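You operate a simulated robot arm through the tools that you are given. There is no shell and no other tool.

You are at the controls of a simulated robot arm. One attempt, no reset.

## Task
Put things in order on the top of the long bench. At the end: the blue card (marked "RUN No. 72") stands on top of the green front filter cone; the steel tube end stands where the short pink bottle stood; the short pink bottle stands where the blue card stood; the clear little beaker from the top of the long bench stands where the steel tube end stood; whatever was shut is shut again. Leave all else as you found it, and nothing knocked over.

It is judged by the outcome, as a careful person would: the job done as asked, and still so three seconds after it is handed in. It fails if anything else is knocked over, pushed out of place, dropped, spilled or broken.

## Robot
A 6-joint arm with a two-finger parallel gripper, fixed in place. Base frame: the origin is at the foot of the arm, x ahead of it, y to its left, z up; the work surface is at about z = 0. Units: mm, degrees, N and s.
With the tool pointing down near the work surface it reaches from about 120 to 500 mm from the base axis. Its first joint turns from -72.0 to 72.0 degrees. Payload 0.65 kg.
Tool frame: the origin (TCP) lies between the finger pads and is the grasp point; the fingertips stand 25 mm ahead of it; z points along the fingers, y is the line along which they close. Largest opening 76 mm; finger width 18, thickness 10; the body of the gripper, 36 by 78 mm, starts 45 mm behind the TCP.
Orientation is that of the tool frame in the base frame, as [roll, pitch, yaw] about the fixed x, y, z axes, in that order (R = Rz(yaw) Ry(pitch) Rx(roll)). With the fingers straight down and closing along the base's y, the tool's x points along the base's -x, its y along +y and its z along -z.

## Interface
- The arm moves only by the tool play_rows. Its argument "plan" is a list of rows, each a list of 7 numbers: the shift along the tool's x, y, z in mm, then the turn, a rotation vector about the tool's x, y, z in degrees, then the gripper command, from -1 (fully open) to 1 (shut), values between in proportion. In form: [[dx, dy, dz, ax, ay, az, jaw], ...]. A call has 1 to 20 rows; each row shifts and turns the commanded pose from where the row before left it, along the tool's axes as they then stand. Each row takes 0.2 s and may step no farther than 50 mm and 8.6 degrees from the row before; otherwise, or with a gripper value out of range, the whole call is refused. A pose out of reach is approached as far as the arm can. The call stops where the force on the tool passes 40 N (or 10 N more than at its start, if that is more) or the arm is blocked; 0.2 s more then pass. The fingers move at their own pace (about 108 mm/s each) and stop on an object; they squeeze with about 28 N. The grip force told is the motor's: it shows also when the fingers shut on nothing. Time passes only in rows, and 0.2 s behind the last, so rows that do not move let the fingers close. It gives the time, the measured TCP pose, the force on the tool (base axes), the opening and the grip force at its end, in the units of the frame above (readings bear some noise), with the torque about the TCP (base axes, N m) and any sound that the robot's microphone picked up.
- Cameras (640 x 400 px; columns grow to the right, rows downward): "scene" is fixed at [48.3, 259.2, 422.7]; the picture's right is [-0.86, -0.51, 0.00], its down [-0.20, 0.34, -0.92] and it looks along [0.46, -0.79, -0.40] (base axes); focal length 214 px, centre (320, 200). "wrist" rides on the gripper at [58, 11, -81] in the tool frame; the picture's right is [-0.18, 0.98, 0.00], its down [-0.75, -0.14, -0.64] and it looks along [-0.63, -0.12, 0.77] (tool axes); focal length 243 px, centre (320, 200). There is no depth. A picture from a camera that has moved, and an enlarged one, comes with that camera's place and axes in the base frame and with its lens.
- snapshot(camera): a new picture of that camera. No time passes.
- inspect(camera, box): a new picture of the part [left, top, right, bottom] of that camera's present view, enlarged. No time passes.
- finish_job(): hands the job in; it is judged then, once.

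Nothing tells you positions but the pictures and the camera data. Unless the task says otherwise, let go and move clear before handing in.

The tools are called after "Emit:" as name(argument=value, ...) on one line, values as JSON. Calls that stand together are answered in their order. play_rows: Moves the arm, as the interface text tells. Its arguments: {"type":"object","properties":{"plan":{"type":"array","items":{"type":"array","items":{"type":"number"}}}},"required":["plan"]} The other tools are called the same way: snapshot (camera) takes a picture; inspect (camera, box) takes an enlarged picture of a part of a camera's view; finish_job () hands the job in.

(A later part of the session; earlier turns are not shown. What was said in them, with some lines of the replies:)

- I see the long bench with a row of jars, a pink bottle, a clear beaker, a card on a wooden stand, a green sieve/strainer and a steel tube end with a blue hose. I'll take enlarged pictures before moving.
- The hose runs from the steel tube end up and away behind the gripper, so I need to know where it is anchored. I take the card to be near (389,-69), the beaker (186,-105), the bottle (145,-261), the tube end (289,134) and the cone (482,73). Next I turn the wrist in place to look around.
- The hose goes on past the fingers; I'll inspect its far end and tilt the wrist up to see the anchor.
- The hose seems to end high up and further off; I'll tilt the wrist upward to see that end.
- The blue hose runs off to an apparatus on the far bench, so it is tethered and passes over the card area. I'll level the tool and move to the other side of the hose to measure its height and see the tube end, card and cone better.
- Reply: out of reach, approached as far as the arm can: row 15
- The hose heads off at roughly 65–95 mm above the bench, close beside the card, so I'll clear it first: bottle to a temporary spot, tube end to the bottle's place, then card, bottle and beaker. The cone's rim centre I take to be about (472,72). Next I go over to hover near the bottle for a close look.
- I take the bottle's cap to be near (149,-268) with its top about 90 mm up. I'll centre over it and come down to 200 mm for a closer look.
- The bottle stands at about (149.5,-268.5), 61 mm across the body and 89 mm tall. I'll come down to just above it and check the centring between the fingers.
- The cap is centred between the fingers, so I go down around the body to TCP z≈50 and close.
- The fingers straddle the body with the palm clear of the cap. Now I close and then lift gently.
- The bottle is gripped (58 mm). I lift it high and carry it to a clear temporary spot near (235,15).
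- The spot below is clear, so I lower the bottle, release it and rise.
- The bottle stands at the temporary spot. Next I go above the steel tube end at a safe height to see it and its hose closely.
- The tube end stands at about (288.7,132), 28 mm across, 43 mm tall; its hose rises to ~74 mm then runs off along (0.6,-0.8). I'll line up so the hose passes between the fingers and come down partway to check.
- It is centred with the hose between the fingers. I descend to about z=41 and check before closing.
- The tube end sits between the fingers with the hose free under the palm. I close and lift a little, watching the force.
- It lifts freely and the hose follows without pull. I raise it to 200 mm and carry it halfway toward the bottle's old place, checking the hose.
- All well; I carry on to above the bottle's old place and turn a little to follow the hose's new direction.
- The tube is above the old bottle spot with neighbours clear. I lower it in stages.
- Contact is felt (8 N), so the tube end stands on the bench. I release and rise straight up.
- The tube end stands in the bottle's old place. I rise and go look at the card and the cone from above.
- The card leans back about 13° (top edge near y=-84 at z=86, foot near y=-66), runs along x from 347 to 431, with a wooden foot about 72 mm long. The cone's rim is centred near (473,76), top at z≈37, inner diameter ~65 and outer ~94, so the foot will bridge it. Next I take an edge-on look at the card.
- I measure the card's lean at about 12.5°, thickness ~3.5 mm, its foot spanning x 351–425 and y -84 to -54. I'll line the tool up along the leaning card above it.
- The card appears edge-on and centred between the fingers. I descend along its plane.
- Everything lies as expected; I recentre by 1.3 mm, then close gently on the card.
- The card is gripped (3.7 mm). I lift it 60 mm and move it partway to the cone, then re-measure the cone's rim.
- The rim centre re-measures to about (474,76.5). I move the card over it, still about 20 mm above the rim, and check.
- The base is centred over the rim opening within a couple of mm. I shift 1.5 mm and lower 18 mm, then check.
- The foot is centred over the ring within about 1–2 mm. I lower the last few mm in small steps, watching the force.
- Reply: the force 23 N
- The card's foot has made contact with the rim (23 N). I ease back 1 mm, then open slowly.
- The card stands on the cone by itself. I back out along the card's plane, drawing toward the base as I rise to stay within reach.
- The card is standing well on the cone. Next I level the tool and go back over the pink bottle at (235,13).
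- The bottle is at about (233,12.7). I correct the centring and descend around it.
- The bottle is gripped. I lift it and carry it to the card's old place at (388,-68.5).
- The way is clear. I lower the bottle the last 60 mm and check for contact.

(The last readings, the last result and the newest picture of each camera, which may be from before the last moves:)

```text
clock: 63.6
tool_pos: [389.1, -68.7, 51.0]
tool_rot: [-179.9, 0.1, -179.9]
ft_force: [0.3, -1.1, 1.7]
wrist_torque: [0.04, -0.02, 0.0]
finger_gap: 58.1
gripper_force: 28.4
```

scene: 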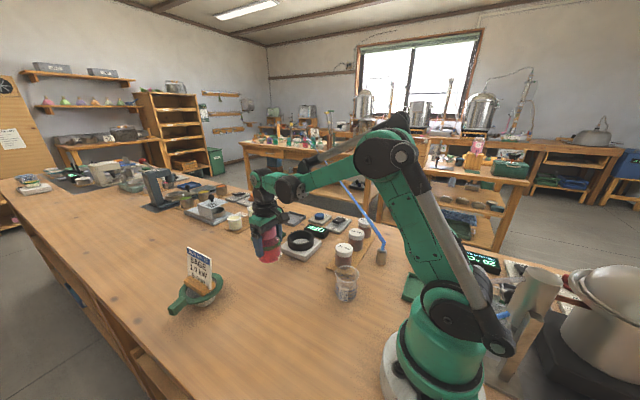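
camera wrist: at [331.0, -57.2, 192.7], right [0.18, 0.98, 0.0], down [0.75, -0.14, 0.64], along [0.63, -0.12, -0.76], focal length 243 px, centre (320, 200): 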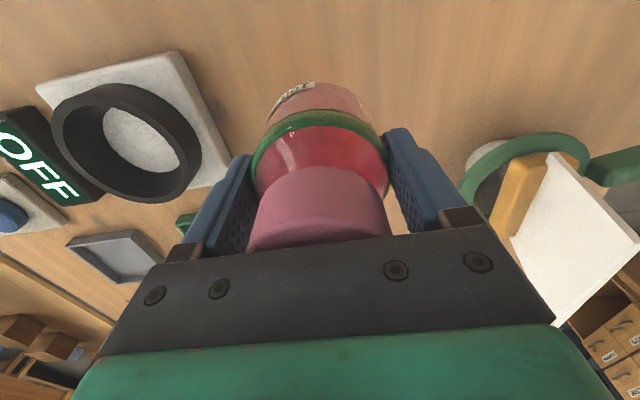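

The bottle is just touching the bench. I release it and rise straight up.

Emit:
play_rows(plan=[[0, 0, 0, 0, 0, 0, 0.3], [0, 0, 0, 0, 0, 0, -0.4], [0, 0, 0, 0, 0, 0, -1], [0, 0, 0, 0, 0, 0, -1], [0, 0, -15, 0, 0, 0, -1], [0, 0, -30, 0, 0, 0, -1], [0, 0, -30, 0, 0, 0, -1], [0, 0, -30, 0, 0, 0, -1], [0, 0, 0, 0, 0, 0, -1]])

Emit:
snapshot(camera="scene")

Emit:
snapshot(camera="wrist")

```text
clock: 65.6
tool_pos: [386.5, -69.4, 157.8]
tool_rot: [-180.0, 0.1, -180.0]
ft_force: [0.4, -0.2, 0.2]
wrist_torque: [0.01, 0.0, 0.0]
finger_gap: 76.1
gripper_force: 0.2
```

```text
taken
```

scene: 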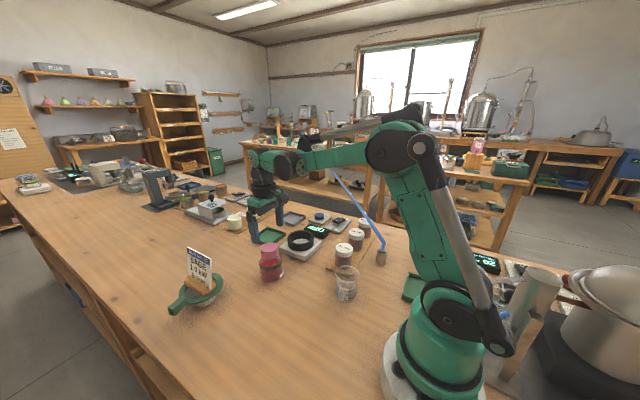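

```text
taken
camera wrist: at [329.5, -58.0, 238.9], right [0.18, 0.98, 0.0], down [0.75, -0.14, 0.64], along [0.63, -0.12, -0.76], focal length 243 px, centre (320, 200)
```

wrist: 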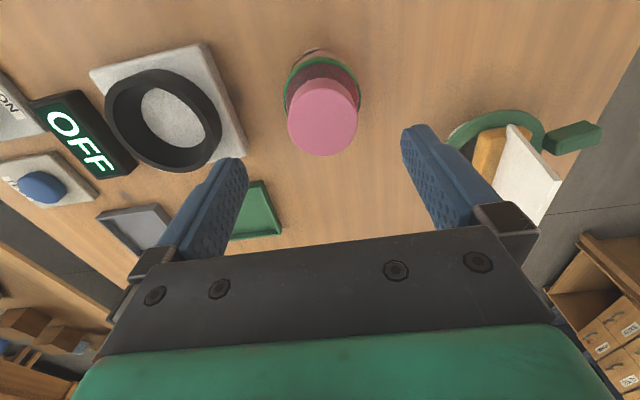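

The bottle stands in the card's old place. Next I go above the clear graduated beaker at about (186,-105).

Emit:
play_rows(plan=[[40, -7.1, -2.5, 0, 0, 0, -1], [40, -7.1, -2.5, 0, 0, 0, -1], [40, -7.1, -2.5, 0, 0, 0, -1], [40, -7.1, -2.5, 0, 0, 0, -1], [40, -7.1, -2.5, 0, 0, 0, -1], [0, 0, 0, 0, 0, 0, -1]])

Emit:
snapshot(camera="wrist")

Emit:
inspect(camera="wrist", box=[240, 40, 400, 140])

Emit:
inspect(camera="scene", box=[298, 250, 394, 310])

```text
clock: 67.0
tool_pos: [188.3, -104.1, 167.5]
tool_rot: [-180.0, 0.0, 179.9]
ft_force: [0.2, 0.0, -0.1]
wrist_torque: [0.0, 0.0, 0.02]
finger_gap: 75.7
gripper_force: 0.1
```

```text
taken
camera wrist: at [129.4, -92.2, 249.4], right [0.18, 0.98, 0.0], down [0.75, -0.14, 0.64], along [0.63, -0.12, -0.76], focal length 243 px, centre (320, 200)
```

wrist: 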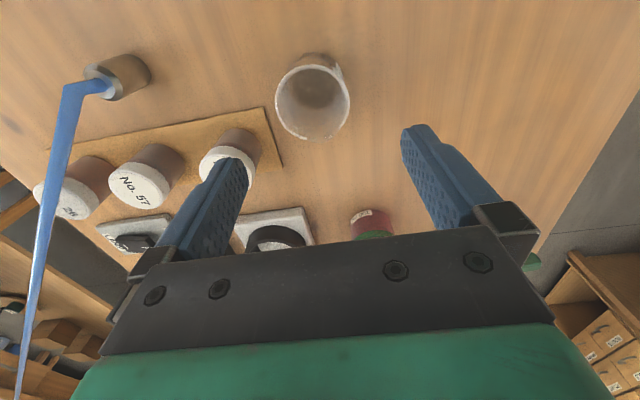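

```text
4.00 times, centred on (320, 90) of wrist
camera zoom: at [129.4, -92.2, 249.4], right [0.18, 0.98, 0.0], down [0.75, -0.14, 0.64], along [0.63, -0.12, -0.76], focal length 970 px, centre (320, 640)
```

zoom: 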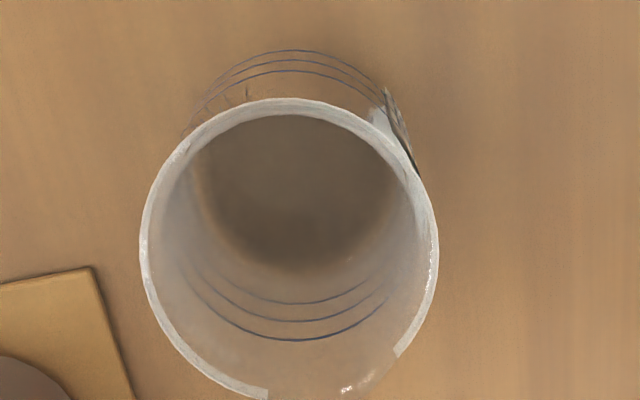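

```text
6.67 times, centred on (346, 280) of scene
camera zoom: at [48.3, 259.2, 422.7], right [-0.86, -0.51, 0.0], down [-0.2, 0.34, -0.92], along [0.46, -0.79, -0.4], focal length 1430 px, centre (147, -333)
```

zoom: 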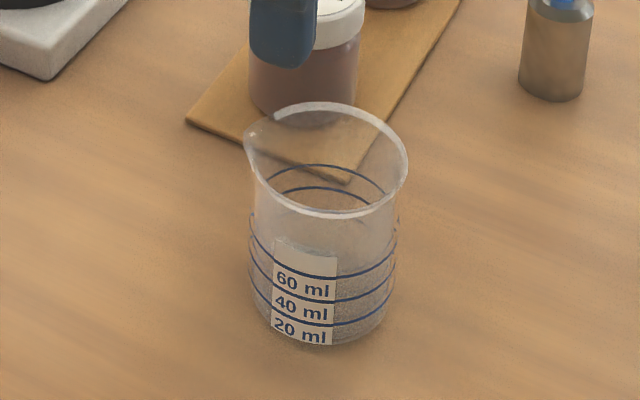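

The beaker stands near (188.5,-109.5), 65 mm tall, rim ~55 mm, its spout toward +x, so closing along y suits it. I centre over it and come down partway.

Emit:
play_rows(plan=[[-0.5, -5.6, 0, 0, 0, 0, -1], [0, 0, 30, 0, 0, 0, -1], [0, 0, 27, 0, 0, 0, -1], [0, 0, 0, 0, 0, 0, -1]])

Emit:
snapshot(camera="wrist")

Emit:
inspect(camera="scene", box=[290, 220, 418, 320])

```text
clock: 68.0
tool_pos: [187.8, -110.5, 113.1]
tool_rot: [180.0, 0.2, 180.0]
ft_force: [0.0, 0.4, -0.1]
wrist_torque: [0.05, -0.03, -0.04]
finger_gap: 75.9
gripper_force: 0.1
```

```text
taken
camera wrist: at [130.3, -99.0, 194.1], right [0.18, 0.98, 0.0], down [0.75, -0.14, 0.64], along [0.63, -0.12, -0.76], focal length 243 px, centre (320, 200)
```

wrist: 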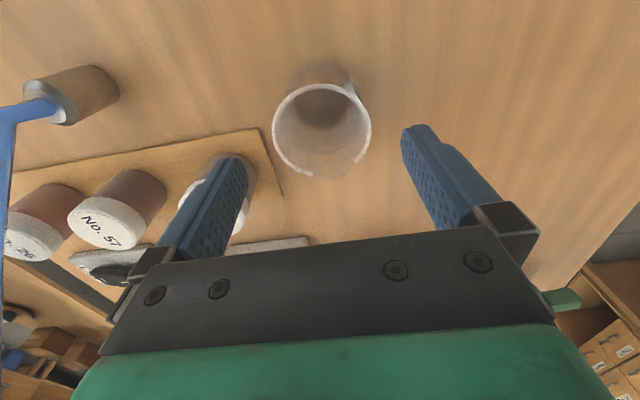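

```text
4.00 times, centred on (354, 270) of scene
camera zoom: at [48.3, 259.2, 422.7], right [-0.86, -0.51, 0.0], down [-0.2, 0.34, -0.92], along [0.46, -0.79, -0.4], focal length 858 px, centre (184, -80)
```

zoom: 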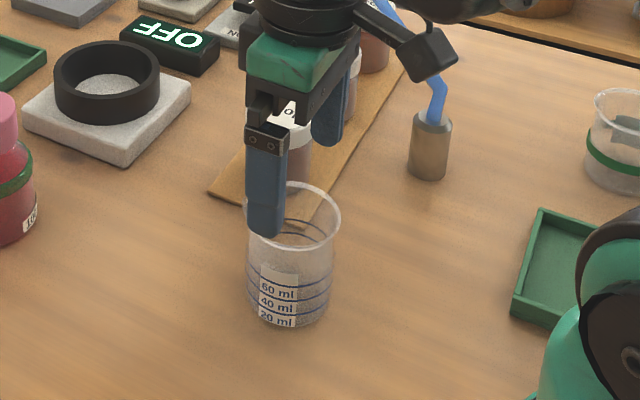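

Nearly centred; I correct 1.2 mm and descend to z≈48.

Emit:
play_rows(plan=[[0, 1.2, 0, 0, 0, 0, -1], [0, 0, 20, 0, 0, 0, -1], [0, 0, 20, 0, 0, 0, -1], [0, 0, 15, 0, 0, 0, -1], [0, 0, 10, 0, 0, 0, -1], [0, 0, 0, 0, 0, 0, -1]])

Emit:
snapshot(camera="wrist")

Emit:
inspect(camera="scene", box=[298, 240, 394, 300])

```text
clock: 69.4
tool_pos: [187.1, -107.4, 46.0]
tool_rot: [-179.9, 0.1, 179.9]
ft_force: [-0.4, 0.7, 0.3]
wrist_torque: [0.01, -0.01, -0.02]
finger_gap: 76.1
gripper_force: 0.2
```

```text
taken
camera wrist: at [130.6, -96.3, 127.7], right [0.18, 0.98, 0.0], down [0.75, -0.14, 0.64], along [0.63, -0.12, -0.76], focal length 243 px, centre (320, 200)
```

wrist: 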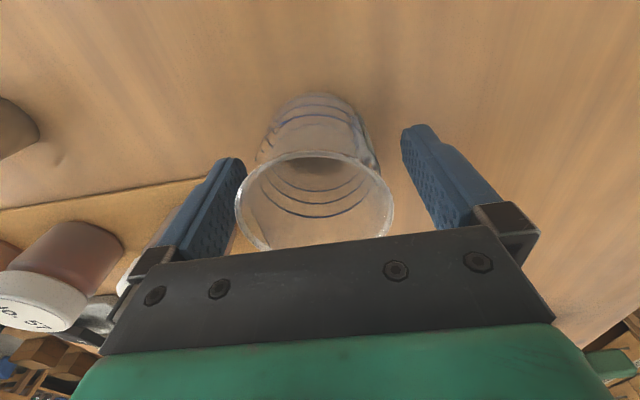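

```text
6.67 times, centred on (346, 270) of scene
camera zoom: at [48.3, 259.2, 422.7], right [-0.86, -0.51, 0.0], down [-0.2, 0.34, -0.92], along [0.46, -0.79, -0.4], focal length 1430 px, centre (147, -267)
```

zoom: 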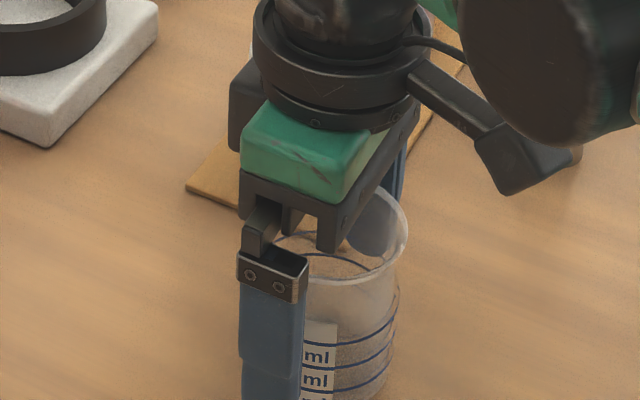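

Emit:
play_rows(plan=[[0, -1.2, 0, 0, 0, 0, -1], [0, 0, 0, 0, 0, 0, -0.2], [0, 0, 0, 0, 0, 0, 0], [0, 0, 0, 0, 0, 0, 0.5], [0, 0, 0, 0, 0, 0, 1], [0, 0, 0, 0, 0, 0, 1]])

Emit:
snapshot(camera="wrist")

Emit:
inspect(camera="scene", box=[298, 250, 394, 310])

```text
clock: 70.8
tool_pos: [189.2, -109.8, 46.8]
tool_rot: [-179.9, 0.1, 180.0]
ft_force: [0.3, -1.1, -0.7]
wrist_torque: [0.04, -0.03, 0.0]
finger_gap: 52.0
gripper_force: 28.6
```

```text
taken
camera wrist: at [130.8, -97.7, 127.8], right [0.18, 0.98, 0.0], down [0.75, -0.14, 0.64], along [0.63, -0.12, -0.76], focal length 243 px, centre (320, 200)
```

wrist: 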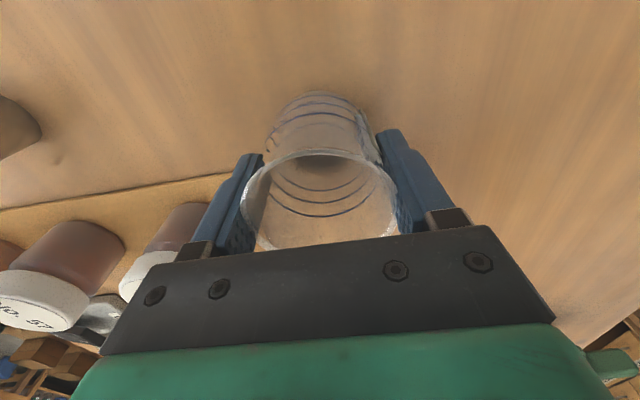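

```text
6.67 times, centred on (346, 280) of scene
camera zoom: at [48.3, 259.2, 422.7], right [-0.86, -0.51, 0.0], down [-0.2, 0.34, -0.92], along [0.46, -0.79, -0.4], focal length 1430 px, centre (147, -333)
```

zoom: 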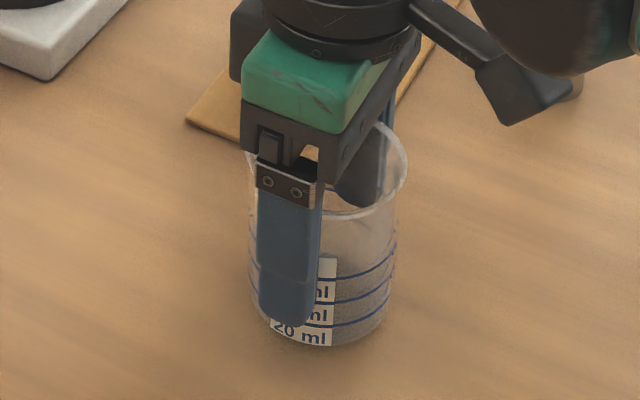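

The beaker is gripped (52 mm). I lift it 50 mm and carry it to the tube end's old place at (288.7,132).

Emit:
play_rows(plan=[[0, 0, -8, 0, 0, 0, 1], [0, 0, -20, 0, 0, 0, 1], [0, 0, -22, 0, 0, 0, 1], [-10, 24.1, 0, 0, 0, 0, 1], [-10, 24.1, 0, 0, 0, 0, 1], [-10, 24.1, 0, 0, 0, 0, 1], [-10, 24.1, 0, 0, 0, 0, 1], [-10, 24.1, 0, 0, 0, 0, 1], [-10, 24.1, 0, 0, 0, 0, 1], [-10, 24.1, 0, 0, 0, 0, 1], [-10, 24.1, 0, 0, 0, 0, 1], [-10, 24.1, 0, 0, 0, 0, 1], [-10, 24.1, 0, 0, 0, 0, 1], [0, 0, 0, 0, 0, 0, 1]])

Emit:
snapshot(camera="scene")

Emit:
snapshot(camera="wrist")

```text
clock: 73.8
tool_pos: [290.5, 132.8, 97.4]
tool_rot: [-180.0, 0.1, 179.9]
ft_force: [0.8, 0.1, -0.8]
wrist_torque: [0.0, 0.04, 0.0]
finger_gap: 52.1
gripper_force: 28.2
```

```text
taken
```

scene: 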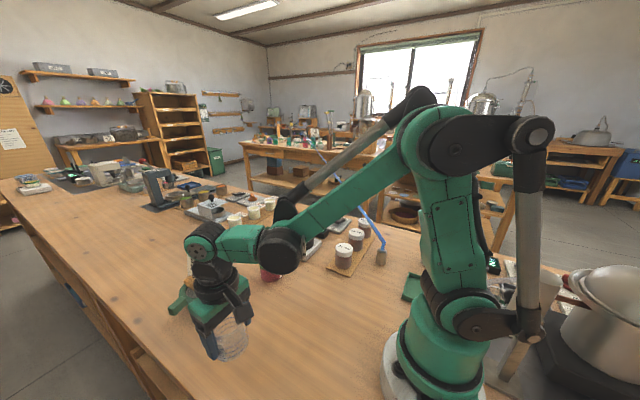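

```text
taken
camera wrist: at [232.3, 144.0, 178.4], right [0.18, 0.98, 0.0], down [0.75, -0.14, 0.64], along [0.63, -0.12, -0.76], focal length 243 px, centre (320, 200)
```

wrist: 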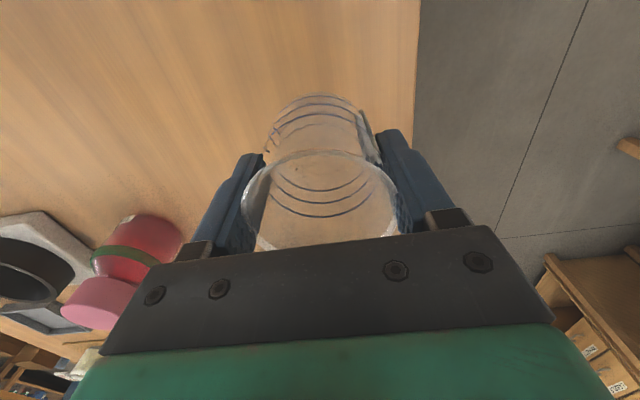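

Held upright over the spot. I lower it gently.

Emit:
play_rows(plan=[[0, 0, 20, 0, 0, 0, 1], [0, 0, 18, 0, 0, 0, 1], [0, 0, 8, 0, 0, 0, 1], [0, 0, 3, 0, 0, 0, 1], [0, 0, 0, 0, 0, 0, 1]])

Emit:
play_rows(plan=[[0, 0, 0.9, 0, 0, 0, 1], [0, 0, 0, 0, 0, 0, 1]])

Emit:
inspect(camera="scene", box=[174, 290, 334, 390])

```text
clock: 75.0
tool_pos: [289.6, 132.5, 47.0]
tool_rot: [180.0, 0.1, 180.0]
ft_force: [0.0, 0.4, -0.5]
wrist_torque: [0.0, -0.01, -0.01]
finger_gap: 51.9
gripper_force: 28.0
```

```text
clock: 75.6
tool_pos: [289.9, 131.5, 47.5]
tool_rot: [-180.0, 0.0, -180.0]
ft_force: [-0.3, -0.2, 12.4]
wrist_torque: [0.1, -0.05, -0.06]
finger_gap: 52.2
gripper_force: 27.9
```

```text
4.00 times, centred on (254, 340) of scene
camera zoom: at [48.2, 259.2, 422.7], right [-0.86, -0.51, 0.0], down [-0.2, 0.34, -0.92], along [0.46, -0.79, -0.4], focal length 858 px, centre (584, -360)
```

zoom: 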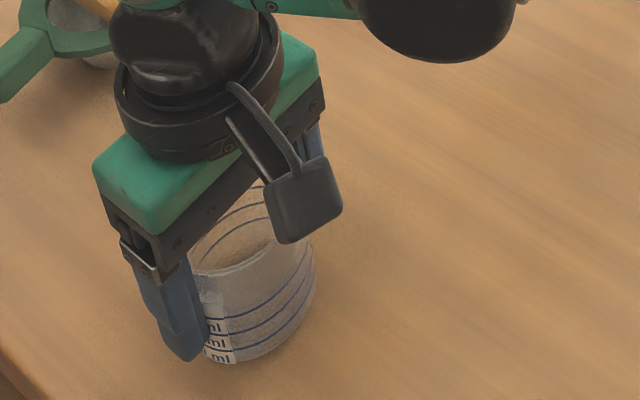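

The beaker is down (12 N). I ease up half a mm, release, and rise.

Emit:
play_rows(plan=[[0, 0, -0.6, 0, 0, 0, 1], [0, 0, 0, 0, 0, 0, 0.35], [0, 0, 0, 0, 0, 0, 0], [0, 0, 0, 0, 0, 0, -1], [0, 0, 0, 0, 0, 0, -1], [0, 0, -15, 0, 0, 0, -1], [0, 0, -30, 0, 0, 0, -1], [0, 0, -30, 0, 0, 0, -1], [0, 0, -30, 0, 0, 0, -1], [0, 0, -30, 0, 0, 0, -1], [0, 0, 0, 0, 0, 0, -1]])

Emit:
snapshot(camera="scene")

Emit:
snapshot(camera="wrist")

```text
clock: 78.0
tool_pos: [288.1, 133.0, 182.4]
tool_rot: [180.0, 0.1, -180.0]
ft_force: [0.7, 0.2, -0.3]
wrist_torque: [-0.01, -0.01, 0.02]
finger_gap: 75.9
gripper_force: 0.0
```

```text
taken
```

scene: 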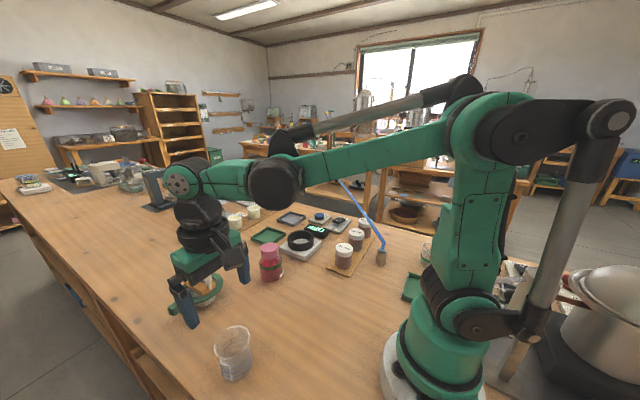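

```text
taken
camera wrist: at [230.5, 144.9, 263.9], right [0.18, 0.98, 0.0], down [0.75, -0.14, 0.64], along [0.63, -0.12, -0.76], focal length 243 px, centre (320, 200)
```

wrist: 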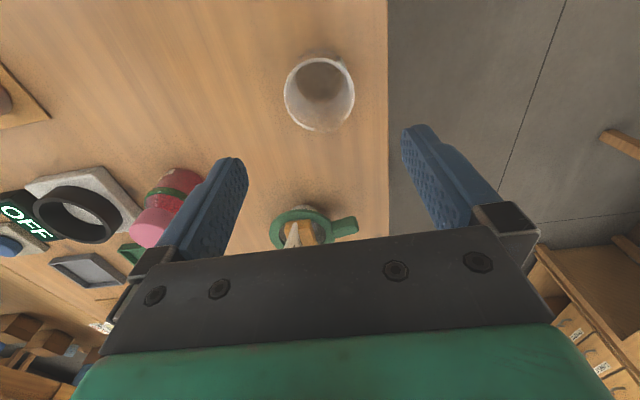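

The beaker stands in place. I rise and withdraw to near the starting pose, then check everything.

Emit:
play_rows(plan=[[0, 0, -40, 0, 0, 0, -1], [0, 0, -40, 0, 0, 0, -1], [0, 0, -40, 0, 0, 0, -1], [0, 0, -40, 0, 0, 0, -1], [2.5, -38, 0, 0, 0, 0, -1], [2.5, -38, 0, 0, 0, 0, -1], [2.5, -38, 0, 0, 0, 0, -1], [2.5, -38, 0, 0, 0, 0, -1], [0, 0, 0, 0, 0, 0, -1]])

Emit:
snapshot(camera="scene")

Emit:
snapshot(camera="wrist")

Emit:
inspect(camera="scene", box=[140, 220, 300, 320])

Emit:
inspect(camera="scene", box=[300, 200, 460, 300])

Emit:
inspect(camera="scene", box=[160, 300, 320, 400])

```text
clock: 80.0
tool_pos: [280.2, -20.3, 342.7]
tool_rot: [179.9, 0.1, -180.0]
ft_force: [0.3, 0.2, 0.2]
wrist_torque: [0.01, 0.0, -0.04]
finger_gap: 75.9
gripper_force: 0.1
```

```text
taken
```

scene: 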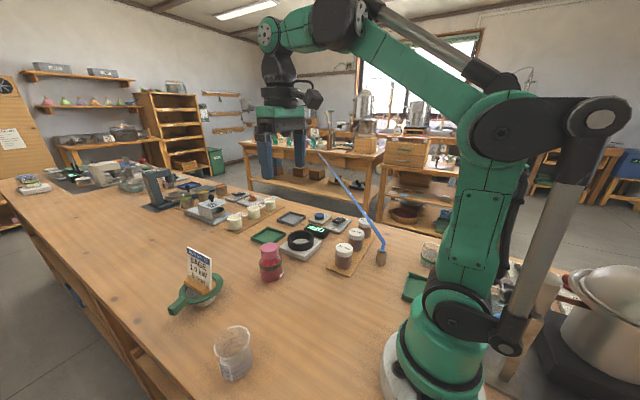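

```text
taken
camera wrist: at [222.0, -9.1, 423.8], right [0.18, 0.98, 0.0], down [0.75, -0.14, 0.64], along [0.63, -0.12, -0.76], focal length 243 px, centre (320, 200)
```

wrist: 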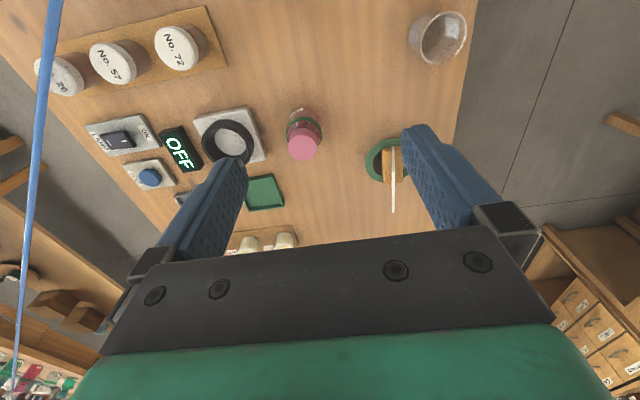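

```text
4.00 times, centred on (220, 270) of scene
camera zoom: at [48.3, 259.2, 422.7], right [-0.86, -0.51, 0.0], down [-0.2, 0.34, -0.92], along [0.46, -0.79, -0.4], focal length 858 px, centre (720, -80)
```

zoom: 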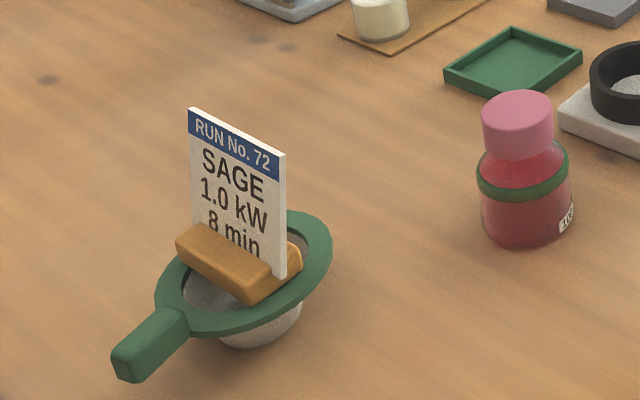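

```text
4.00 times, centred on (380, 250) of scene
camera zoom: at [48.3, 259.2, 422.7], right [-0.86, -0.51, 0.0], down [-0.2, 0.34, -0.92], along [0.46, -0.79, -0.4], focal length 858 px, centre (80, 0)
```

zoom: 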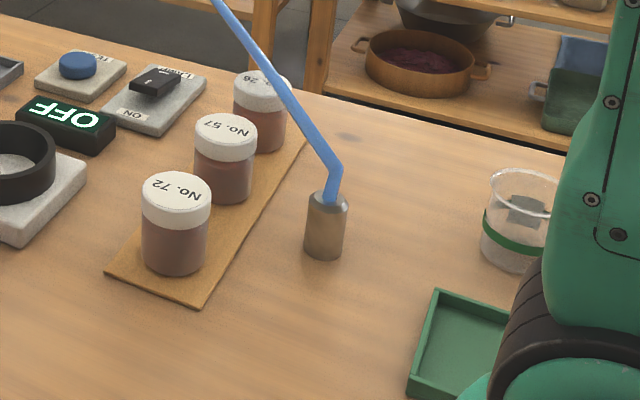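

```text
4.00 times, centred on (240, 350) of scene
camera zoom: at [48.3, 259.2, 422.7], right [-0.86, -0.51, 0.0], down [-0.2, 0.34, -0.92], along [0.46, -0.79, -0.4], focal length 858 px, centre (640, -400)
```

zoom: 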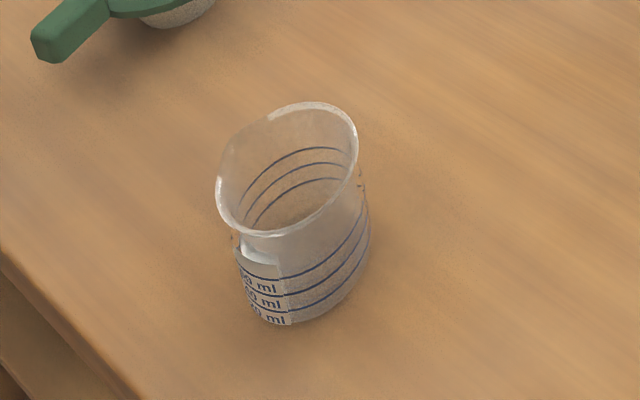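

All four things stand as asked: the card is on the green cone, the tube end is in the bottle's old place, the bottle in the card's, and the beaker in the tube end's. The cone and the rest look unmoved, nothing was opened, and the arm is clear, so I hand the job in.

Emit:
finish_job()

```text
The job is handed in.
```

The job is handed in. In the last pictures, all four things stood where you asked, and nothing was knocked over:

- **Blue card ("RUN No. 72"):** it stands on the rim of the green filter cone, and the cone did not move.
- **Steel tube end:** it stands where the short pink bottle stood. Its blue hose is still attached and now runs over the row of numbered jars.
- **Short pink bottle:** it stands where the blue card stood, within about 4 mm by my measurements. I set it down at a clear spot on the bench for a while, because the hose ran close over the card and the tube end had to move first.
- **Clear little beaker:** I took this to be the graduated one in front. It stands where the steel tube end stood, within about 3 mm by my rim measurement.

I opened nothing, so there was nothing to shut again. The gripper is empty and the arm is back near its starting position.
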